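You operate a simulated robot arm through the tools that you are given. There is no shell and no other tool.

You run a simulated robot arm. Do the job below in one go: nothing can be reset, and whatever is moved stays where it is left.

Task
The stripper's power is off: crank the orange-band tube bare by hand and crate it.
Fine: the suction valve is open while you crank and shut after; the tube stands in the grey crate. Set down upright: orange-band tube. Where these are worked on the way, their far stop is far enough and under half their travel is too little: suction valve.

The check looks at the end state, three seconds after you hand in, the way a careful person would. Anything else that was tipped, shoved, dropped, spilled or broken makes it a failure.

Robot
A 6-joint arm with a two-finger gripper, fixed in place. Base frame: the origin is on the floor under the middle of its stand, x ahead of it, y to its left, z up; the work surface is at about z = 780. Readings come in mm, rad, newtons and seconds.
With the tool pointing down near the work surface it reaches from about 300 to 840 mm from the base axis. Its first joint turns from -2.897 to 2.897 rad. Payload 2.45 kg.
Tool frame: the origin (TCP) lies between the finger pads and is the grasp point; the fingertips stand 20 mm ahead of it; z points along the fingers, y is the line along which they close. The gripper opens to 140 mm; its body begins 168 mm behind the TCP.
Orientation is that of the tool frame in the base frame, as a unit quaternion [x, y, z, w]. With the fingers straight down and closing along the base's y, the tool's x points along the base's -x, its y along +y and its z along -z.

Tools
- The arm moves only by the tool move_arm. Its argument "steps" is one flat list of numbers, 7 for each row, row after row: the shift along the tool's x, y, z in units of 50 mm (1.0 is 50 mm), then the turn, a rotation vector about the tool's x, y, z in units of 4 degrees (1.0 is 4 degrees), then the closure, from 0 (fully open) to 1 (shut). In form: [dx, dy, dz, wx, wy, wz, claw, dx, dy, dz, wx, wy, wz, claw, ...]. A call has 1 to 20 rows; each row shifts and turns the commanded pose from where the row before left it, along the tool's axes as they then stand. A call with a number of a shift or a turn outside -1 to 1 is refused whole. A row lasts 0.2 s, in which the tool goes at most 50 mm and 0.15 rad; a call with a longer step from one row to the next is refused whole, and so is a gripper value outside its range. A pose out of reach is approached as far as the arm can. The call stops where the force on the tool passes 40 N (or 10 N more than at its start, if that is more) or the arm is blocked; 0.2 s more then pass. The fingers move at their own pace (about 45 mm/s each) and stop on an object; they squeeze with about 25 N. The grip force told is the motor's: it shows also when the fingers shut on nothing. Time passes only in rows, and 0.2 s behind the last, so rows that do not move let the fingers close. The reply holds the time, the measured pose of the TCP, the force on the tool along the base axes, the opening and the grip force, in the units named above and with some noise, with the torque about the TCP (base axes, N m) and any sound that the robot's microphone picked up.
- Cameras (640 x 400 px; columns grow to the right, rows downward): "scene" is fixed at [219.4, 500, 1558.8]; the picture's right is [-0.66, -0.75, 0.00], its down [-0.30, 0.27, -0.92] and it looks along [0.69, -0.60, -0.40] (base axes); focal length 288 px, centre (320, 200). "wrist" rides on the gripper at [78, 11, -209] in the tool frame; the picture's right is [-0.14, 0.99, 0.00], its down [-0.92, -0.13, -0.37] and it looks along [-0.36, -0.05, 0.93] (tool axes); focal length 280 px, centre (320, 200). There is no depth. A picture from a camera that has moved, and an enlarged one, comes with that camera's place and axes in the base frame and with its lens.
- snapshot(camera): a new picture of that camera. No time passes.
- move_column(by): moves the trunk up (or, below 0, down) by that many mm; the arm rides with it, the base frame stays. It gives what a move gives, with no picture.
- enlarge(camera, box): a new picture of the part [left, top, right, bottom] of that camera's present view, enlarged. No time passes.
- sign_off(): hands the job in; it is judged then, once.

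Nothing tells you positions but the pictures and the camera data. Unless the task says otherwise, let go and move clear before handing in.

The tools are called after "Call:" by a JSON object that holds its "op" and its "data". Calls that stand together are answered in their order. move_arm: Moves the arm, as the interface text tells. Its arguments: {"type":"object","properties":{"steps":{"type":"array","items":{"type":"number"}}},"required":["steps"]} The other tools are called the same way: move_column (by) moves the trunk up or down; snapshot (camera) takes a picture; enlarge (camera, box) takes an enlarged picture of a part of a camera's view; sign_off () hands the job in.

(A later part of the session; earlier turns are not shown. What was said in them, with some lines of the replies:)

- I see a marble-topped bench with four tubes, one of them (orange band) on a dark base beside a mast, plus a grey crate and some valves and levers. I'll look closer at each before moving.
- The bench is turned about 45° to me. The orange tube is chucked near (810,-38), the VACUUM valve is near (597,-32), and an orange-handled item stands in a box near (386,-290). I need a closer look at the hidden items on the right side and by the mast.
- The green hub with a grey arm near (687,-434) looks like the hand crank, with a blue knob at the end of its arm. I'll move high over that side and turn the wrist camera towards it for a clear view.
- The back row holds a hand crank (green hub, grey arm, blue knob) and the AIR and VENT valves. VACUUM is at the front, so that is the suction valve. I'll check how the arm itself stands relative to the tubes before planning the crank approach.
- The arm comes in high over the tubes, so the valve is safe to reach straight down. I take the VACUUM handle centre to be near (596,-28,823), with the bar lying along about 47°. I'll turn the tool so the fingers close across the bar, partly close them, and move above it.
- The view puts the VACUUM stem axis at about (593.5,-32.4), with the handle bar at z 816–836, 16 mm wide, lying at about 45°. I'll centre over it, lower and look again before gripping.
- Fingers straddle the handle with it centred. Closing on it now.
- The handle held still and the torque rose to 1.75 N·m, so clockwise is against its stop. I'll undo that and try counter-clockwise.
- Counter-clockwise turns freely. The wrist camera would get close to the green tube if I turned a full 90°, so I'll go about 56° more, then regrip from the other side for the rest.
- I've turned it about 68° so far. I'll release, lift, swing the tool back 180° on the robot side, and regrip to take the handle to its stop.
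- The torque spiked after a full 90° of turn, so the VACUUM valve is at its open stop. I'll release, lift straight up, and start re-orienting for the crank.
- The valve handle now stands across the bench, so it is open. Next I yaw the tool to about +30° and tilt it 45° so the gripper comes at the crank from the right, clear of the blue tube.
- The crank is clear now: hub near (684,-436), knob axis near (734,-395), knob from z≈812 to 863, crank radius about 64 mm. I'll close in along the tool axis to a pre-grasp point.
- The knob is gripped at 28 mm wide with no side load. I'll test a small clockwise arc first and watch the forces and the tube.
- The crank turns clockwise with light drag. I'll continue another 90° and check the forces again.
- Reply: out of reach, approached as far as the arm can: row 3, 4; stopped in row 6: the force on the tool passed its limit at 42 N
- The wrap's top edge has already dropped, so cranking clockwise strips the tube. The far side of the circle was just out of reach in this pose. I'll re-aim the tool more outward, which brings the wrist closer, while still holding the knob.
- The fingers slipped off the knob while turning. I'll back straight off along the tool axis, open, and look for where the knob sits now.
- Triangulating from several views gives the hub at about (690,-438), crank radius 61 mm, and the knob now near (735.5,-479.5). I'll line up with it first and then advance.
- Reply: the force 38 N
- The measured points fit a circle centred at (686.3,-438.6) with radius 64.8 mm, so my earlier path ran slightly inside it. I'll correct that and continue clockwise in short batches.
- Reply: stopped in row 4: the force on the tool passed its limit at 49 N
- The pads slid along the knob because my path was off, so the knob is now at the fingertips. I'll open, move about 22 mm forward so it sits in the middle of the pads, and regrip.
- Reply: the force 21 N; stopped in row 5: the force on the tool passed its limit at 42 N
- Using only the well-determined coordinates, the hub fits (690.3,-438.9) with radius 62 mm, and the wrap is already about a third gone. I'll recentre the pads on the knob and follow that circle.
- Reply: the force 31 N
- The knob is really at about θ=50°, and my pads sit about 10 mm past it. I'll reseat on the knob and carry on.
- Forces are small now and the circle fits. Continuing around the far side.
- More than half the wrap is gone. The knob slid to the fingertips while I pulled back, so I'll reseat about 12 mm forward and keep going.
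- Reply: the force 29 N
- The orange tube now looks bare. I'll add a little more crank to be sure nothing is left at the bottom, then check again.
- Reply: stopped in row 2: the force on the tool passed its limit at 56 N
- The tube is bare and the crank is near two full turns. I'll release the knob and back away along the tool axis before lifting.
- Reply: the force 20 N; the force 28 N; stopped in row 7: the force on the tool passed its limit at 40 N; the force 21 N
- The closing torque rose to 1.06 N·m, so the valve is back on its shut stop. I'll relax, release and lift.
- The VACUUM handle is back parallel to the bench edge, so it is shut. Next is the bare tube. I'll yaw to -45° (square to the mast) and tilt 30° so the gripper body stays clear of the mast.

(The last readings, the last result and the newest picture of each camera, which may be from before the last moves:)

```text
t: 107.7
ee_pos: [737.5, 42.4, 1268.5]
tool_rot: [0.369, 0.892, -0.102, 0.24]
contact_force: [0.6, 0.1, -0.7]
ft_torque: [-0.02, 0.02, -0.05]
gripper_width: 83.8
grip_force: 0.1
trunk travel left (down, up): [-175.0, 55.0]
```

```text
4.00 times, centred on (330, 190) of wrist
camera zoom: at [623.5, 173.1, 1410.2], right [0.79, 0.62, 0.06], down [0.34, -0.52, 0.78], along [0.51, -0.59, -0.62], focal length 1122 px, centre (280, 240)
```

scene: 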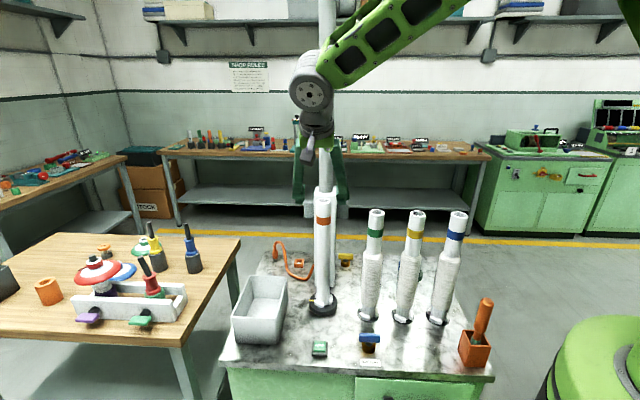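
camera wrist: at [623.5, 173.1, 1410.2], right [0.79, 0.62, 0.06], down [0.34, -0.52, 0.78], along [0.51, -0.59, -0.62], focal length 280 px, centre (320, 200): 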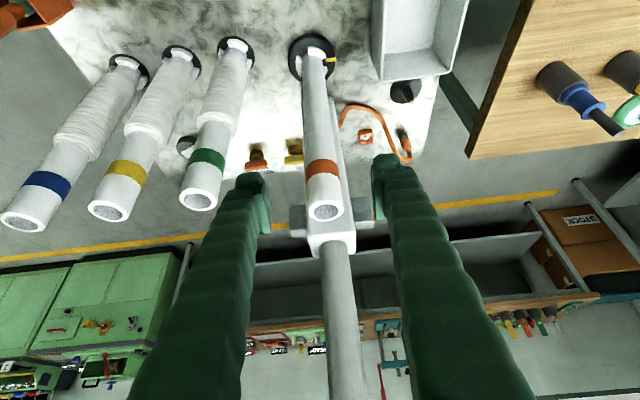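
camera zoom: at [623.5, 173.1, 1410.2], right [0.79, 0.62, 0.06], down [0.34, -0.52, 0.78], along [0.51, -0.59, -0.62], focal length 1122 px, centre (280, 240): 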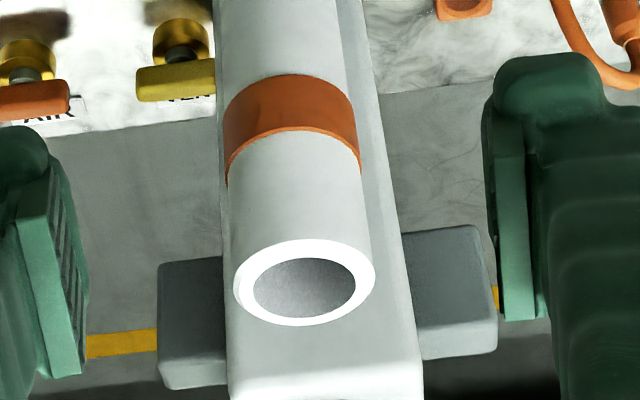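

The tube is squarely between the fingers. It stands at about (814.5,-36) with its top at z≈1204, and the mast face is about 100 mm behind it. I'll advance along the tool axis to grasp at z≈1085.

Call:
{"op": "move_arm", "data": {"steps": [-0.01, 0, 0.8, 0, 0, 0, 0.4, -0.01, 0, 0.8, 0, 0, 0, 0.4, -0.01, 0, 0.8, 0, 0, 0, 0.4]}}

Call:
{"op": "snapshot", "data": {"camera": "wrist"}}

Call:
{"op": "snapshot", "data": {"camera": "scene"}}

```text
t: 108.5
ee_pos: [781.5, -3.7, 1167.0]
tool_rot: [0.369, 0.892, -0.101, 0.241]
contact_force: [0.7, -0.1, 0.0]
ft_torque: [-0.04, 0.0, 0.01]
gripper_width: 84.1
grip_force: 0.0
trunk travel left (down, up): [-175.0, 55.0]
```

```text
taken
camera wrist: at [667.3, 126.0, 1308.3], right [0.79, 0.62, 0.06], down [0.34, -0.52, 0.78], along [0.52, -0.59, -0.62], focal length 280 px, centre (320, 200)
```

wrist: 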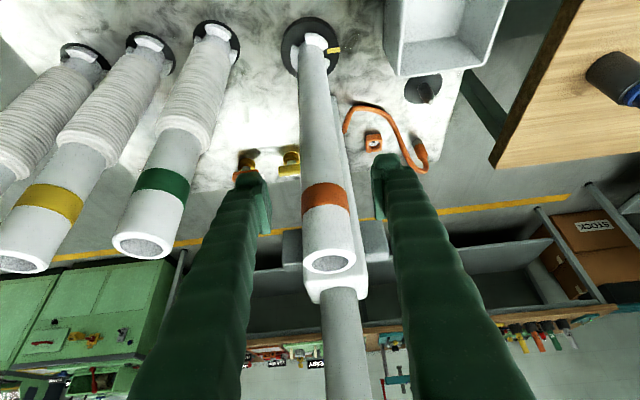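

```text
taken
```

scene: 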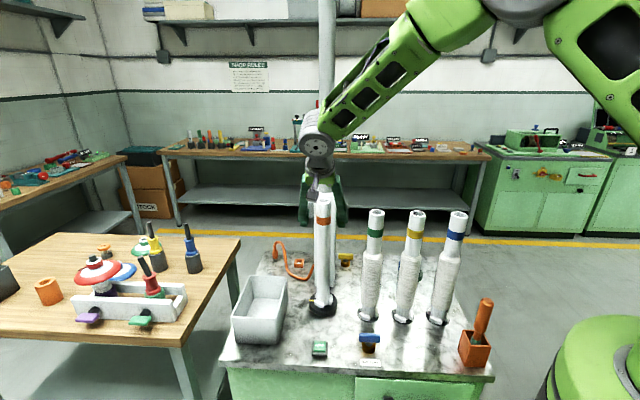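

Call:
{"op": "move_arm", "data": {"steps": [0.01, 0.01, 0.7, 0, 0, 0, 0.4, 0.01, 0, 0.7, 0, 0, 0, 0.4, 0, 0, 0.48, 0, 0, 0, 0.4]}}

Call:
{"op": "snapshot", "data": {"camera": "wrist"}}

Call:
{"op": "enlarge", "data": {"camera": "scene", "box": [270, 160, 380, 330]}}

```text
t: 109.3
ee_pos: [810.3, -34.5, 1082.3]
tool_rot: [0.37, 0.892, -0.103, 0.239]
contact_force: [0.1, 1.0, -0.3]
ft_torque: [0.01, 0.01, 0.01]
gripper_width: 84.1
grip_force: 0.1
trunk travel left (down, up): [-175.0, 55.0]
```

```text
taken
camera wrist: at [697.0, 95.4, 1224.7], right [0.79, 0.62, 0.06], down [0.34, -0.52, 0.78], along [0.52, -0.59, -0.62], focal length 280 px, centre (320, 200)
```

wrist: 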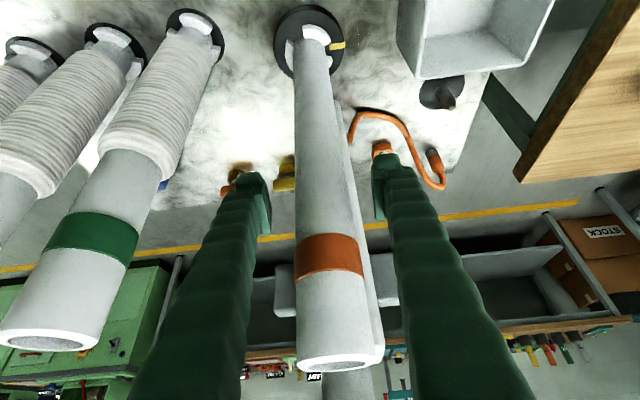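

```text
2.35 times, centred on (325, 245) of scene
camera zoom: at [219.4, 500.0, 1558.8], right [-0.66, -0.75, 0.0], down [-0.3, 0.27, -0.92], along [0.69, -0.6, -0.4], focal length 677 px, centre (308, 94)
```

zoom: 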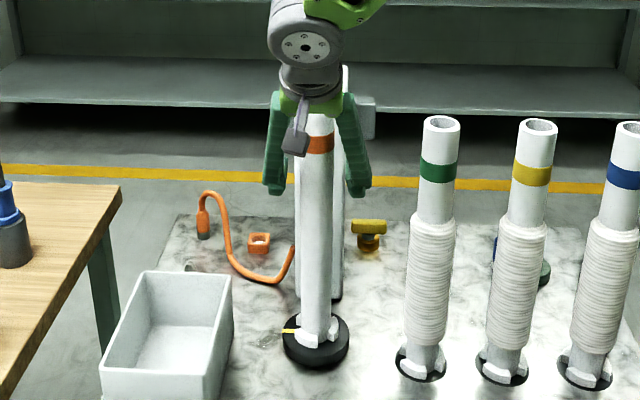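

Call:
{"op": "move_arm", "data": {"steps": [0, 0.06, 0, 0, 0, 0, 0.5, 0, 0, 0, 0, 0, 0, 0.6, 0, 0, 0, 0, 0, 0, 1, 0, 0, 0, 0, 0, 0, 1, 0, 0, 0, 0, 0, 0, 1]}}

Call:
{"op": "snapshot", "data": {"camera": "wrist"}}

Call:
{"op": "enlarge", "data": {"camera": "scene", "box": [270, 160, 380, 330]}}

```text
t: 110.5
ee_pos: [813.7, -32.3, 1084.7]
tool_rot: [0.369, 0.892, -0.102, 0.24]
contact_force: [-0.5, -0.8, 2.5]
ft_torque: [-0.02, -0.21, 0.01]
gripper_width: 44.5
grip_force: 24.7
trunk travel left (down, up): [-175.0, 55.0]
```

```text
taken
camera wrist: at [698.8, 97.8, 1225.4], right [0.79, 0.62, 0.07], down [0.34, -0.52, 0.78], along [0.52, -0.59, -0.62], focal length 280 px, centre (320, 200)
```

wrist: 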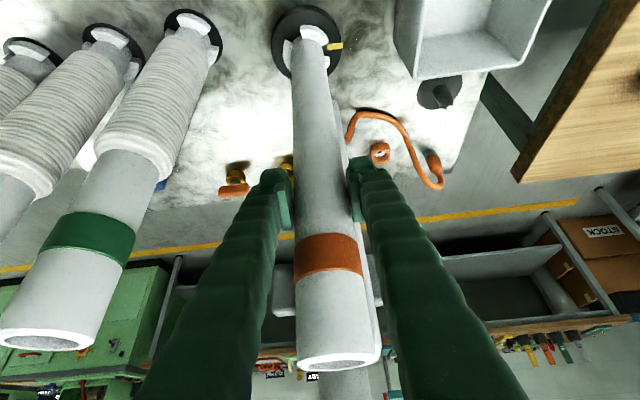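

```text
2.35 times, centred on (325, 245) of scene
camera zoom: at [219.4, 500.0, 1558.8], right [-0.66, -0.75, 0.0], down [-0.3, 0.27, -0.92], along [0.69, -0.6, -0.4], focal length 677 px, centre (308, 94)
```

zoom: 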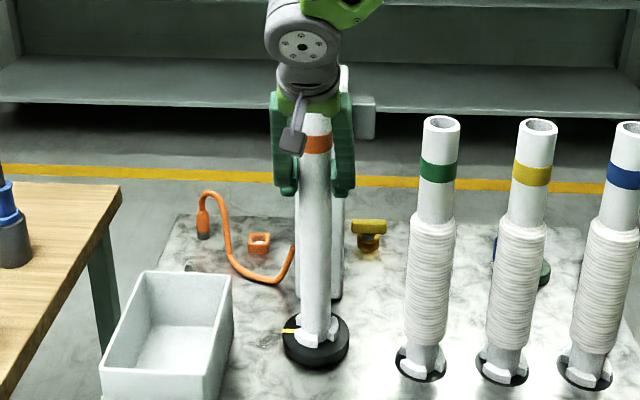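

Call:
{"op": "move_arm", "data": {"steps": [-0.1007, -0.001, -0.1728, 0, 0, 0, 1, -0.1007, -0.001, -0.1728, 0, 0, 0, 1]}}

Call:
{"op": "snapshot", "data": {"camera": "wrist"}}

Call:
{"op": "enlarge", "data": {"camera": "scene", "box": [270, 160, 380, 330]}}

```text
t: 111.1
ee_pos: [812.2, -32.7, 1102.6]
tool_rot: [0.37, 0.892, -0.103, 0.239]
contact_force: [0.2, -0.1, -1.0]
ft_torque: [0.03, 0.02, -0.01]
gripper_width: 45.0
grip_force: 24.9
trunk travel left (down, up): [-175.0, 55.0]
```

```text
taken
camera wrist: at [699.4, 96.3, 1244.5], right [0.79, 0.62, 0.06], down [0.34, -0.52, 0.78], along [0.51, -0.59, -0.62], focal length 280 px, centre (320, 200)
```

wrist: 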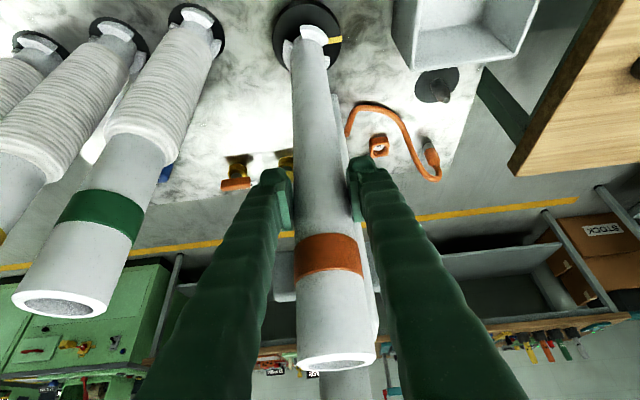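

```text
2.35 times, centred on (325, 245) of scene
camera zoom: at [219.4, 500.0, 1558.8], right [-0.66, -0.75, 0.0], down [-0.3, 0.27, -0.92], along [0.69, -0.6, -0.4], focal length 677 px, centre (308, 94)
```

zoom: 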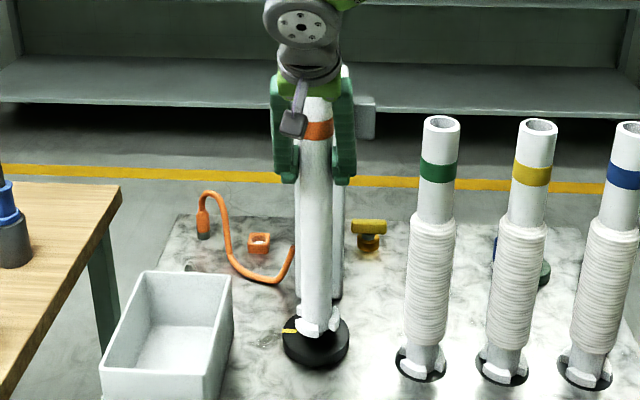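

The tube comes up with the gripper and forces stay low, so it isn't locked in. I'll lift it another 120 mm to clear the crate rim.

Call:
{"op": "move_arm", "data": {"steps": [-0.302, -0.003, -0.5183, 0, 0, 0, 1, -0.4027, -0.004, -0.691, 0, 0, 0, 1, -0.4027, -0.004, -0.691, 0, 0, 0, 1, -0.1007, -0.001, -0.1728, 0, 0, 0, 1]}}

Call:
{"op": "snapshot", "data": {"camera": "wrist"}}

Call:
{"op": "snapshot", "data": {"camera": "scene"}}

```text
t: 112.1
ee_pos: [813.1, -32.7, 1224.3]
tool_rot: [0.369, 0.892, -0.101, 0.24]
contact_force: [1.3, 0.1, -1.9]
ft_torque: [0.05, 0.03, -0.04]
gripper_width: 44.7
grip_force: 24.4
trunk travel left (down, up): [-175.0, 55.0]
```

```text
taken
camera wrist: at [699.5, 97.5, 1365.7], right [0.79, 0.62, 0.06], down [0.34, -0.52, 0.78], along [0.52, -0.59, -0.62], focal length 280 px, centre (320, 200)
```

wrist: 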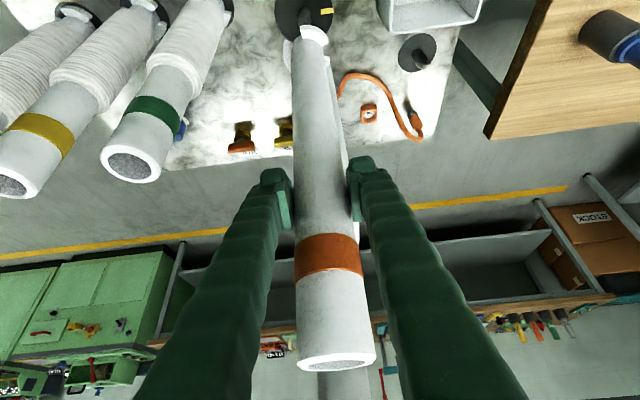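

```text
taken
```

scene: 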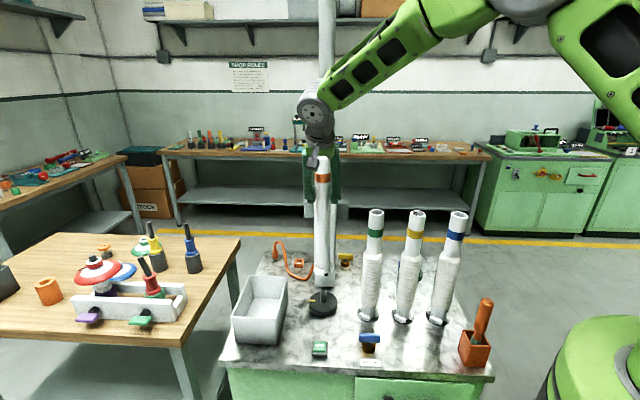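

The tube with its feet is up, with its bottom about 50 mm above the crate rim. I'll move it left away from the mast, then swing the tool around the vertical so it points outward for reach.

Call:
{"op": "move_arm", "data": {"steps": [0.2435, 0.495, -0.1445, 0, 0, 0, 1, 0.2435, 0.495, -0.1445, 0, 0, 0, 1, 0.2435, 0.495, -0.1445, 0, 0, 0, 1, 0.2435, 0.495, -0.1445, 0, 0, 0, 1]}}

Call:
{"op": "move_arm", "data": {"steps": [0, 0, 0, -0.4028, -0.004, -0.691, 1, 0, 0, 0, -0.4028, -0.004, -0.691, 1, 0, 0, 0, -0.4028, -0.004, -0.691, 1, 0, 0, 0, -0.4028, -0.004, -0.691, 1, 0, 0, 0, -0.4028, -0.004, -0.691, 1, 0, 0, 0, -0.4028, -0.004, -0.691, 1, 0, 0, 0, -0.4028, -0.004, -0.691, 1, 0, 0, 0, -0.4028, -0.004, -0.691, 1, 0, 0, 0, -0.4028, -0.004, -0.691, 1, 0, 0, 0, -0.4028, -0.004, -0.691, 1, 0, 0, 0, -0.4028, -0.004, -0.691, 1, 0, 0, 0, -0.4028, -0.004, -0.691, 1, 0, 0, 0, -0.4028, -0.004, -0.691, 1, 0, 0, 0, -0.4028, -0.004, -0.691, 1, 0, 0, 0, -0.4028, -0.004, -0.691, 1]}}

Call:
{"op": "snapshot", "data": {"camera": "wrist"}}

Call:
{"op": "snapshot", "data": {"camera": "scene"}}

```text
t: 113.1
ee_pos: [843.1, 75.9, 1224.3]
tool_rot: [0.37, 0.892, -0.102, 0.24]
contact_force: [0.0, 0.2, -1.8]
ft_torque: [0.0, 0.01, -0.04]
gripper_width: 45.0
grip_force: 24.9
trunk travel left (down, up): [-175.0, 55.0]
```

```text
t: 116.3
ee_pos: [844.2, 76.1, 1223.3]
tool_rot: [-0.026, 0.965, 0.005, 0.261]
contact_force: [0.5, 0.3, -2.1]
ft_torque: [0.02, -0.01, 0.01]
gripper_width: 44.7
grip_force: 25.2
trunk travel left (down, up): [-175.0, 55.0]
```

```text
taken
camera wrist: at [670.1, 78.5, 1364.6], right [0.07, 1.0, 0.07], down [0.62, -0.09, 0.78], along [0.79, -0.01, -0.62], focal length 280 px, centre (320, 200)
```

wrist: 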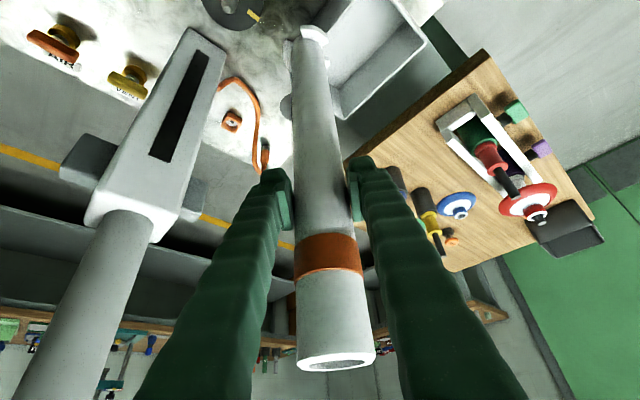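

```text
taken
```

scene: 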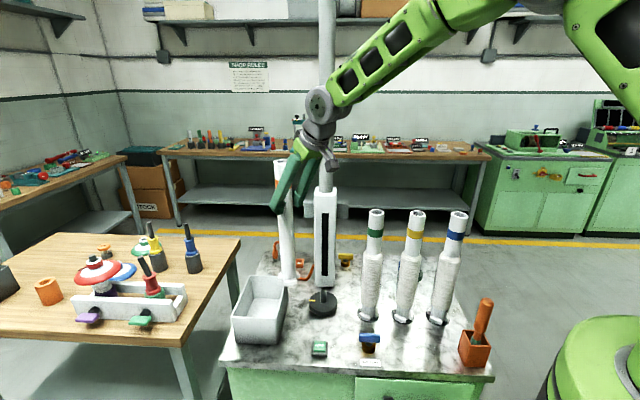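

Call:
{"op": "enlarge", "data": {"camera": "wrist", "box": [260, 0, 460, 130]}}

Call:
{"op": "enlarge", "data": {"camera": "scene", "box": [210, 220, 350, 350]}}

```text
3.08 times, centred on (360, 65) of wrist
camera zoom: at [670.1, 78.5, 1364.6], right [0.07, 1.0, 0.07], down [0.62, -0.09, 0.78], along [0.79, -0.01, -0.62], focal length 863 px, centre (197, 615)
```

zoom: 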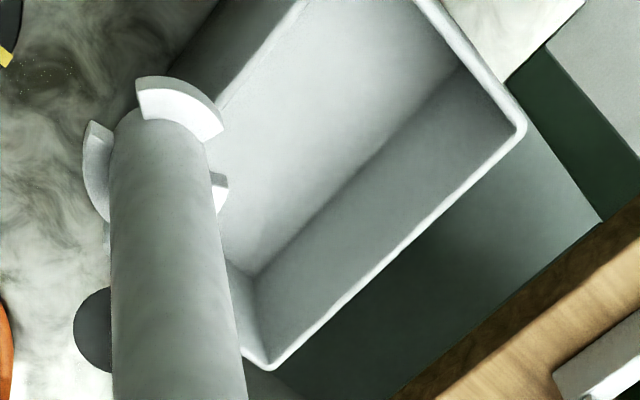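

```text
3.08 times, centred on (280, 285) of scene
camera zoom: at [219.4, 500.0, 1558.8], right [-0.66, -0.75, 0.0], down [-0.3, 0.27, -0.92], along [0.69, -0.6, -0.4], focal length 885 px, centre (443, -62)
```

zoom: 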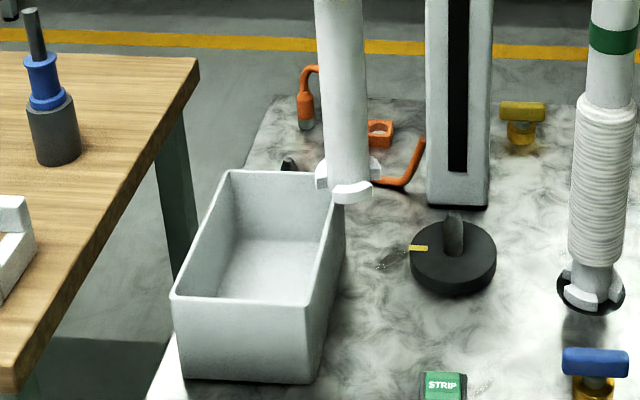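

The crate rim corners agree with my earlier estimate, giving a centre near (907,153). I'll carry the tube to about (893,166), on the crate's midline, and check before lowering.

Call:
{"op": "move_arm", "data": {"steps": [-0.218, 0.437, 0.1255, 0, 0, 0, 1, -0.218, 0.437, 0.1255, 0, 0, 0, 1, -0.218, 0.437, 0.1255, 0, 0, 0, 1, -0.218, 0.437, 0.1255, 0, 0, 0, 1]}}

Call:
{"op": "snapshot", "data": {"camera": "wrist"}}

Call:
{"op": "enlarge", "data": {"camera": "scene", "box": [210, 140, 350, 350]}}

```text
t: 117.3
ee_pos: [889.9, 166.3, 1222.3]
tool_rot: [-0.026, 0.965, 0.005, 0.262]
contact_force: [0.4, 1.3, -2.2]
ft_torque: [-0.02, 0.04, -0.04]
gripper_width: 44.7
grip_force: 25.0
trunk travel left (down, up): [-175.0, 55.0]
```

```text
taken
camera wrist: at [717.1, 168.4, 1363.7], right [0.07, 1.0, 0.06], down [0.62, -0.09, 0.78], along [0.79, -0.01, -0.62], focal length 280 px, centre (320, 200)
```

wrist: 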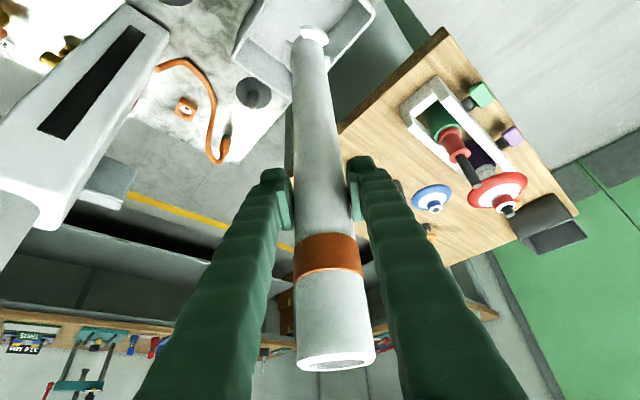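

```text
1.90 times, centred on (280, 245) of scene
camera zoom: at [219.4, 500.0, 1558.8], right [-0.66, -0.75, 0.0], down [-0.3, 0.27, -0.92], along [0.69, -0.6, -0.4], focal length 548 px, centre (396, 114)
```

zoom: 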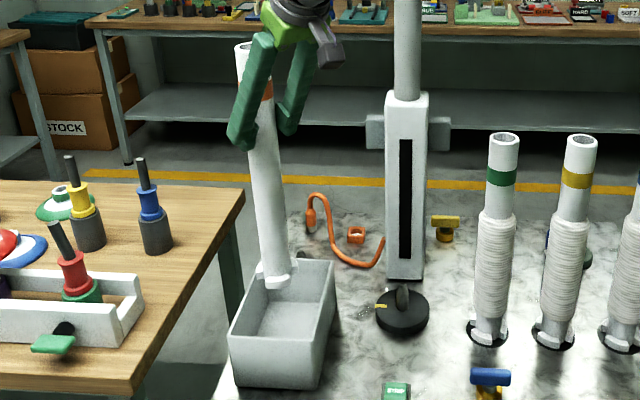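

Call:
{"op": "enlarge", "data": {"camera": "wrist", "box": [210, 0, 400, 120]}}

Call:
{"op": "enlarge", "data": {"camera": "scene", "box": [215, 260, 305, 350]}}

```text
3.33 times, centred on (305, 60) of wrist
camera zoom: at [717.1, 168.4, 1363.7], right [0.07, 1.0, 0.06], down [0.62, -0.09, 0.78], along [0.79, -0.01, -0.62], focal length 935 px, centre (370, 667)
```

zoom: 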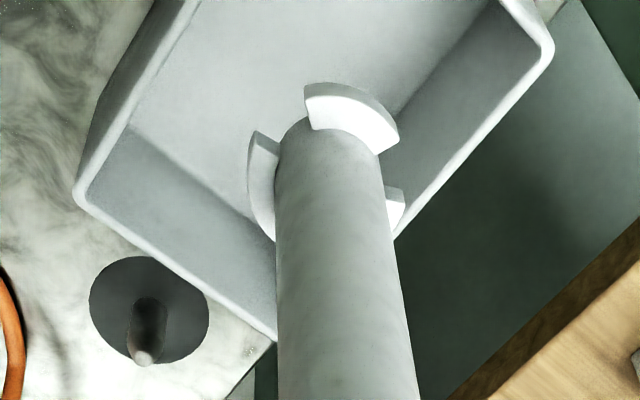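

```text
4.44 times, centred on (260, 305) of scene
camera zoom: at [219.4, 500.0, 1558.8], right [-0.66, -0.75, 0.0], down [-0.3, 0.27, -0.92], along [0.69, -0.6, -0.4], focal length 1278 px, centre (587, -267)
```

zoom: 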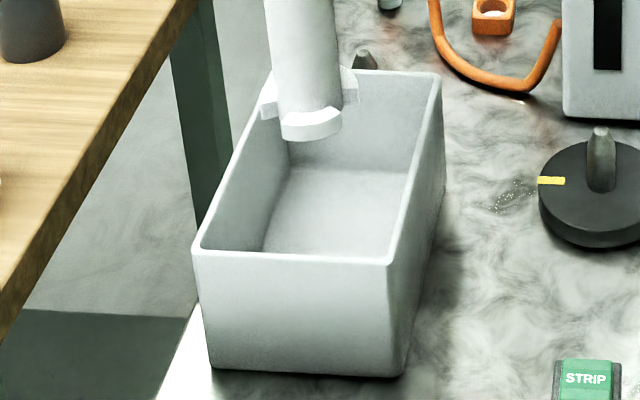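

Projecting the rim corners into this view matches the picture, and the tube foot sits near (897,169), well inside the walls. Lowering now, slowly at the end.

Call:
{"op": "move_arm", "data": {"steps": [0.302, 0.002, 0.518, 0, 0, 0, 1, 0.403, 0.003, 0.691, 0, 0, 0, 1, 0.403, 0.003, 0.691, 0, 0, 0, 1]}}

Call:
{"op": "snapshot", "data": {"camera": "wrist"}}

Call:
{"op": "enlarge", "data": {"camera": "scene", "box": [195, 200, 315, 350]}}

```text
t: 118.1
ee_pos: [889.2, 164.2, 1110.9]
tool_rot: [-0.026, 0.965, 0.004, 0.261]
contact_force: [1.1, -0.3, -2.7]
ft_torque: [-0.03, 0.05, -0.01]
gripper_width: 44.9
grip_force: 24.9
trunk travel left (down, up): [-175.0, 55.0]
```

```text
taken
camera wrist: at [716.2, 166.5, 1253.2], right [0.07, 1.0, 0.06], down [0.61, -0.09, 0.78], along [0.79, -0.01, -0.62], focal length 280 px, centre (320, 200)
```

wrist: 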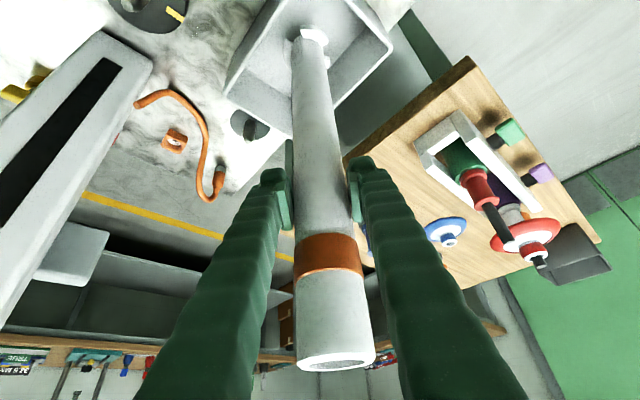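

```text
2.67 times, centred on (255, 275) of scene
camera zoom: at [219.4, 500.0, 1558.8], right [-0.66, -0.75, 0.0], down [-0.3, 0.27, -0.92], along [0.69, -0.6, -0.4], focal length 767 px, centre (493, 0)
```

zoom: 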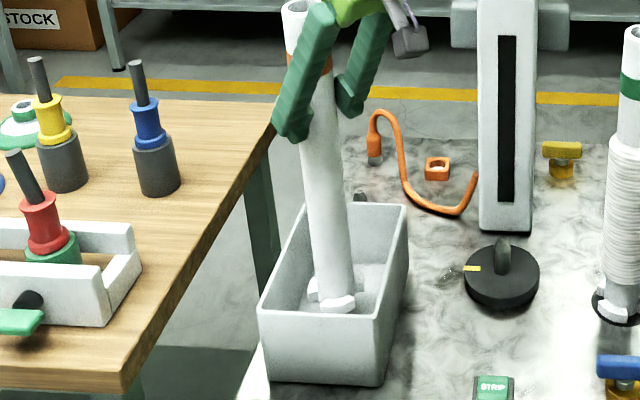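

Call:
{"op": "move_arm", "data": {"steps": [0.0806, 0.001, 0.1382, 0, 0, 0, 1, 0.0806, 0.001, 0.1382, 0, 0, 0, 1, 0.0806, 0.001, 0.1382, 0, 0, 0, 1]}}

Call:
{"op": "move_arm", "data": {"steps": [0.0504, 0.0005, 0.0864, 0, 0, 0, 1, 0.0504, 0.0005, 0.0864, 0, 0, 0, 1]}}

Call:
{"op": "enlarge", "data": {"camera": "scene", "box": [205, 230, 305, 350]}}

```text
t: 118.9
ee_pos: [890.0, 164.8, 1087.6]
tool_rot: [-0.024, 0.965, 0.004, 0.26]
contact_force: [-0.1, -0.1, -1.8]
ft_torque: [0.01, 0.03, 0.02]
gripper_width: 44.7
grip_force: 25.0
trunk travel left (down, up): [-175.0, 55.0]
```

```text
t: 119.5
ee_pos: [889.9, 165.2, 1078.5]
tool_rot: [-0.025, 0.965, 0.004, 0.262]
contact_force: [0.0, -0.1, -2.5]
ft_torque: [0.03, 0.06, 0.02]
gripper_width: 44.8
grip_force: 24.3
trunk travel left (down, up): [-175.0, 55.0]
```

```text
3.33 times, centred on (255, 290) of scene
camera zoom: at [219.4, 500.0, 1558.8], right [-0.66, -0.75, 0.0], down [-0.3, 0.27, -0.92], along [0.69, -0.6, -0.4], focal length 959 px, centre (537, -100)
```

zoom: 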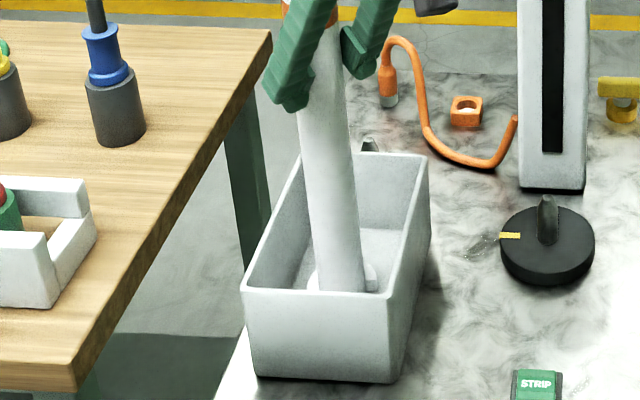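

Call:
{"op": "move_arm", "data": {"steps": [0.0302, 0, 0.0518, 0, 0, 0, 1, 0.0302, 0, 0.0518, 0, 0, 0, 1]}}

Call:
{"op": "move_arm", "data": {"steps": [0.0302, 0, 0.0518, 0, 0, 0, 1]}}

Call:
{"op": "move_arm", "data": {"steps": [0.0302, 0, 0.0518, 0, 0, 0, 1]}}

```text
t: 120.1
ee_pos: [888.7, 166.1, 1072.5]
tool_rot: [-0.025, 0.965, 0.005, 0.261]
contact_force: [-0.3, 0.4, -1.1]
ft_torque: [0.02, 0.0, 0.01]
gripper_width: 45.0
grip_force: 24.7
trunk travel left (down, up): [-175.0, 55.0]
```

```text
t: 120.5
ee_pos: [889.3, 166.6, 1069.9]
tool_rot: [-0.025, 0.965, 0.004, 0.261]
contact_force: [-0.8, 0.3, -2.0]
ft_torque: [0.02, 0.08, -0.03]
gripper_width: 44.9
grip_force: 25.3
trunk travel left (down, up): [-175.0, 55.0]
```

```text
t: 120.9
ee_pos: [890.5, 166.2, 1069.0]
tool_rot: [-0.024, 0.965, 0.005, 0.262]
contact_force: [-2.1, -0.5, 8.1]
ft_torque: [0.17, 0.58, 0.06]
gripper_width: 44.7
grip_force: 25.7
trunk travel left (down, up): [-175.0, 55.0]
```

Contact with the crate floor is clear (force went from -2 N to +8 N). I'll check the picture, ease off slightly, then release.

Call:
{"op": "enlarge", "data": {"camera": "scene", "box": [195, 180, 315, 350]}}

Call:
{"op": "enlarge", "data": {"camera": "wrist", "box": [210, 0, 400, 120]}}

```text
2.35 times, centred on (255, 265) of scene
camera zoom: at [219.4, 500.0, 1558.8], right [-0.66, -0.75, 0.0], down [-0.3, 0.27, -0.92], along [0.69, -0.6, -0.4], focal length 677 px, centre (473, 47)
```

zoom: 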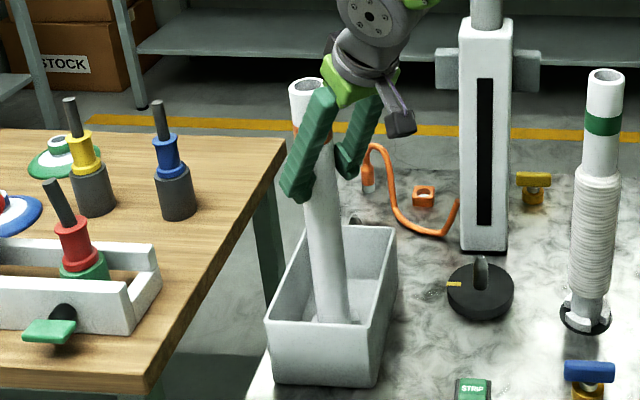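

```text
3.33 times, centred on (305, 60) of wrist
camera zoom: at [716.1, 168.3, 1209.8], right [0.07, 1.0, 0.07], down [0.61, -0.09, 0.78], along [0.79, -0.01, -0.62], focal length 935 px, centre (370, 667)
```

zoom: 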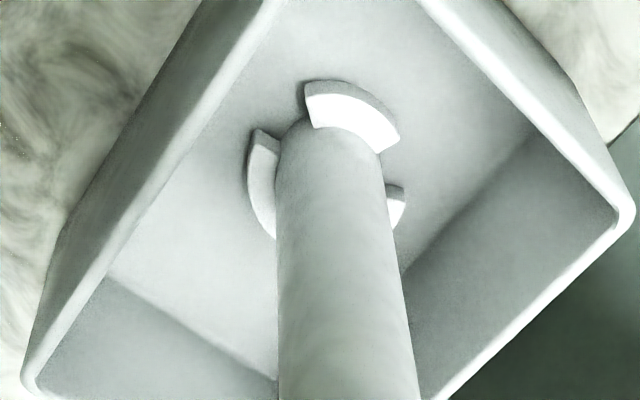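

Call:
{"op": "move_arm", "data": {"steps": [-0.012, 0, -0.021, 0, 0, 0, 1, 0, 0, 0, 0, 0, 0, 0.62, 0, 0, 0, 0, 0, 0, 0.55, 0, 0, 0, 0, 0, 0, 0.4, 0, 0, 0, 0, 0, 0, 0.4]}}

Call:
{"op": "snapshot", "data": {"camera": "wrist"}}

Call:
{"op": "enlarge", "data": {"camera": "scene", "box": [195, 180, 315, 350]}}

```text
t: 122.1
ee_pos: [889.0, 166.2, 1068.6]
tool_rot: [-0.025, 0.965, 0.005, 0.261]
contact_force: [-0.1, 0.2, 0.2]
ft_torque: [0.0, 0.02, 0.02]
gripper_width: 84.1
grip_force: 0.0
trunk travel left (down, up): [-175.0, 55.0]
```

```text
taken
camera wrist: at [716.0, 168.3, 1209.4], right [0.07, 1.0, 0.07], down [0.61, -0.09, 0.78], along [0.79, -0.01, -0.62], focal length 280 px, centre (320, 200)
```

wrist: 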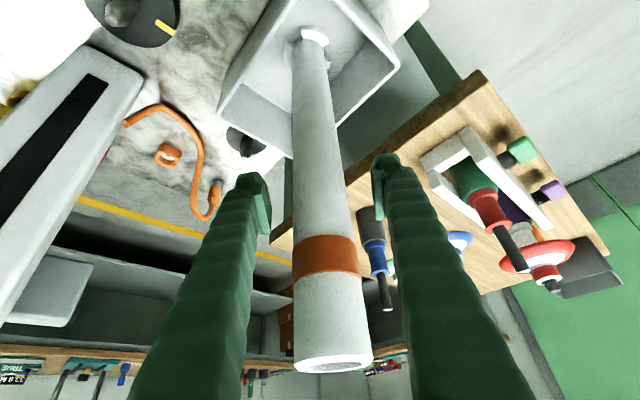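

```text
2.35 times, centred on (255, 265) of scene
camera zoom: at [219.4, 500.0, 1558.8], right [-0.66, -0.75, 0.0], down [-0.3, 0.27, -0.92], along [0.69, -0.6, -0.4], focal length 677 px, centre (473, 47)
```

zoom: 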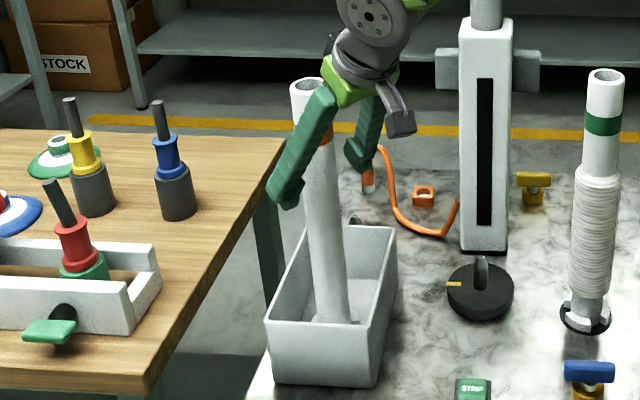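

The tube stands on its own in the crate. I'll withdraw the open fingers straight back along the tool axis.

Call:
{"op": "move_arm", "data": {"steps": [0, 0, -0.4, 0, 0, 0, 0.4, 0, 0, -0.6, 0, 0, 0, 0.4, 0, 0, -0.7, 0, 0, 0, 0.4, 0, 0, -0.8, 0, 0, 0, 0.4, 0, 0, -0.9, 0, 0, 0, 0.4, 0, 0, -0.9, 0, 0, 0, 0.4, 0, 0, -0.9, 0, 0, 0, 0.4]}}

Call:
{"op": "snapshot", "data": {"camera": "wrist"}}

Call:
{"op": "snapshot", "data": {"camera": "scene"}}

```text
t: 123.7
ee_pos: [755.1, 159.6, 1293.7]
tool_rot: [-0.025, 0.965, 0.005, 0.262]
contact_force: [-0.4, 0.4, 0.0]
ft_torque: [0.03, -0.04, 0.03]
gripper_width: 84.3
grip_force: 0.1
trunk travel left (down, up): [-175.0, 55.0]
```

```text
taken
camera wrist: at [581.2, 161.3, 1434.8], right [0.07, 1.0, 0.07], down [0.61, -0.09, 0.78], along [0.79, -0.01, -0.62], focal length 280 px, centre (320, 200)
```

wrist: 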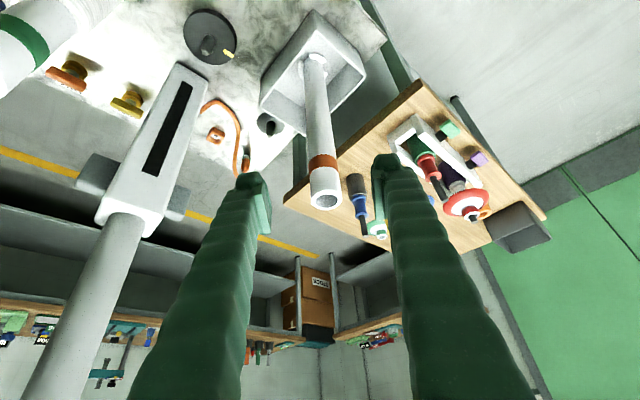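

```text
taken
```

scene: 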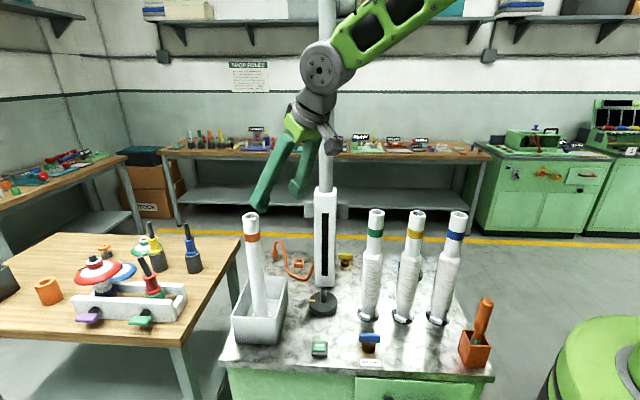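

Call:
{"op": "enlarge", "data": {"camera": "scene", "box": [220, 200, 300, 350]}}

Call:
{"op": "enlarge", "data": {"camera": "scene", "box": [300, 280, 420, 370]}}

Call:
{"op": "enlarge", "data": {"camera": "wrist", "box": [240, 0, 400, 220]}}

```text
2.67 times, centred on (260, 275) of scene
camera zoom: at [219.4, 500.0, 1558.8], right [-0.66, -0.75, 0.0], down [-0.3, 0.27, -0.92], along [0.69, -0.6, -0.4], focal length 767 px, centre (480, 0)
```

zoom: 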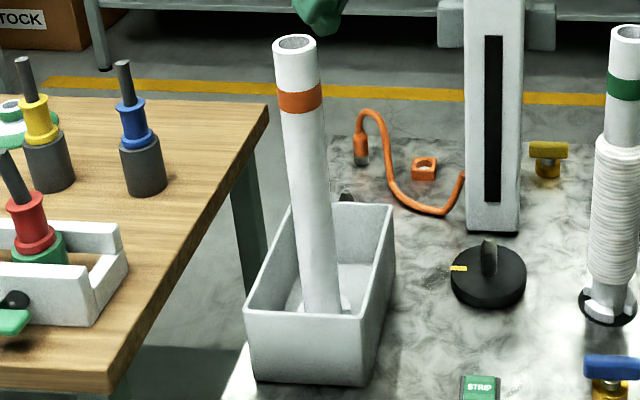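

```text
4.44 times, centred on (360, 325) of scene
camera zoom: at [219.4, 500.0, 1558.8], right [-0.66, -0.75, 0.0], down [-0.3, 0.27, -0.92], along [0.69, -0.6, -0.4], focal length 1278 px, centre (142, -356)
```

zoom: 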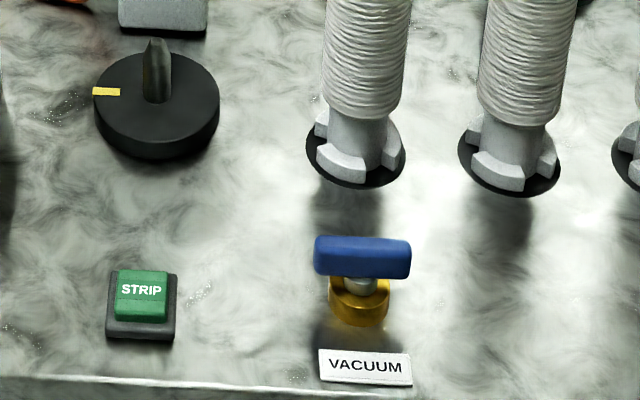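

```text
1.82 times, centred on (320, 110) of wrist
camera zoom: at [581.2, 161.3, 1434.8], right [0.07, 1.0, 0.07], down [0.61, -0.09, 0.78], along [0.79, -0.01, -0.62], focal length 510 px, centre (320, 364)
```

zoom: 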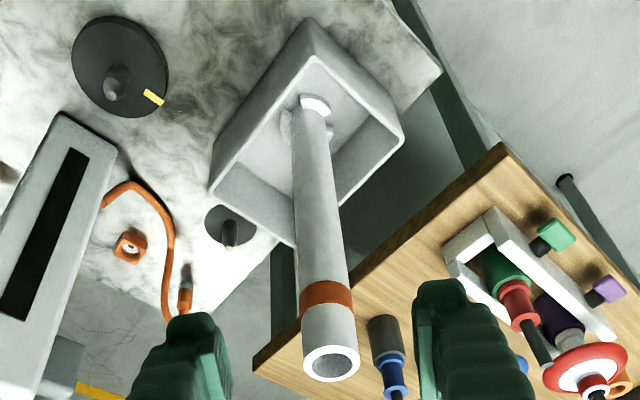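

The bare tube stands upright in the grey crate, the VACUUM handle is shut, and everything else is where it was. I'll back off a little further and then hand in.

Call:
{"op": "move_arm", "data": {"steps": [0, 0, -0.8, 0, 0, 0, 0.4, 0, 0, -0.8, 0, 0, 0, 0.4, 0, 0, 0, 0, 0, 0, 0.4, 0, 0, 0, 0, 0, 0, 0.4]}}

Call:
{"op": "snapshot", "data": {"camera": "scene"}}

```text
t: 124.7
ee_pos: [717.8, 159.4, 1361.0]
tool_rot: [-0.025, 0.965, 0.005, 0.262]
contact_force: [-0.6, 0.7, 0.1]
ft_torque: [-0.03, -0.02, 0.01]
gripper_width: 83.8
grip_force: 0.1
trunk travel left (down, up): [-175.0, 55.0]
```

```text
taken
```

scene: 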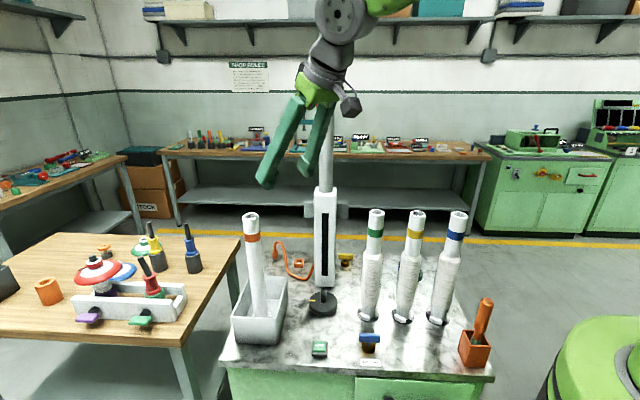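

The arm is clear, the orange-band tube stands bare and upright in the crate, and the suction valve is shut. Handing in.

Call:
{"op": "sign_off", "data": {}}

```text
The job is handed in.
```

The orange-band tube is stripped bare and stands upright in the grey crate, and I have handed the job in. I haven't seen the judge's result.

- **Suction valve:** I turned the VACUUM valve a full 90° to its open stop before cranking. Afterwards I turned it back to its shut stop.
- **Cranking:** I cranked clockwise for close to two full turns. The gripper slipped on the knob several times and I had to regrip. The last bit of extra turning stopped on the force limit, but the tube already looked bare from both cameras.
- **Tube:** It lifted out freely and was set down near the middle of the crate. It stayed upright after I let go.
- **Everything else:** The other three tubes, the AIR and VENT valves and the STRIP button look untouched in the last pictures. The gripper was open and well clear when I handed in.
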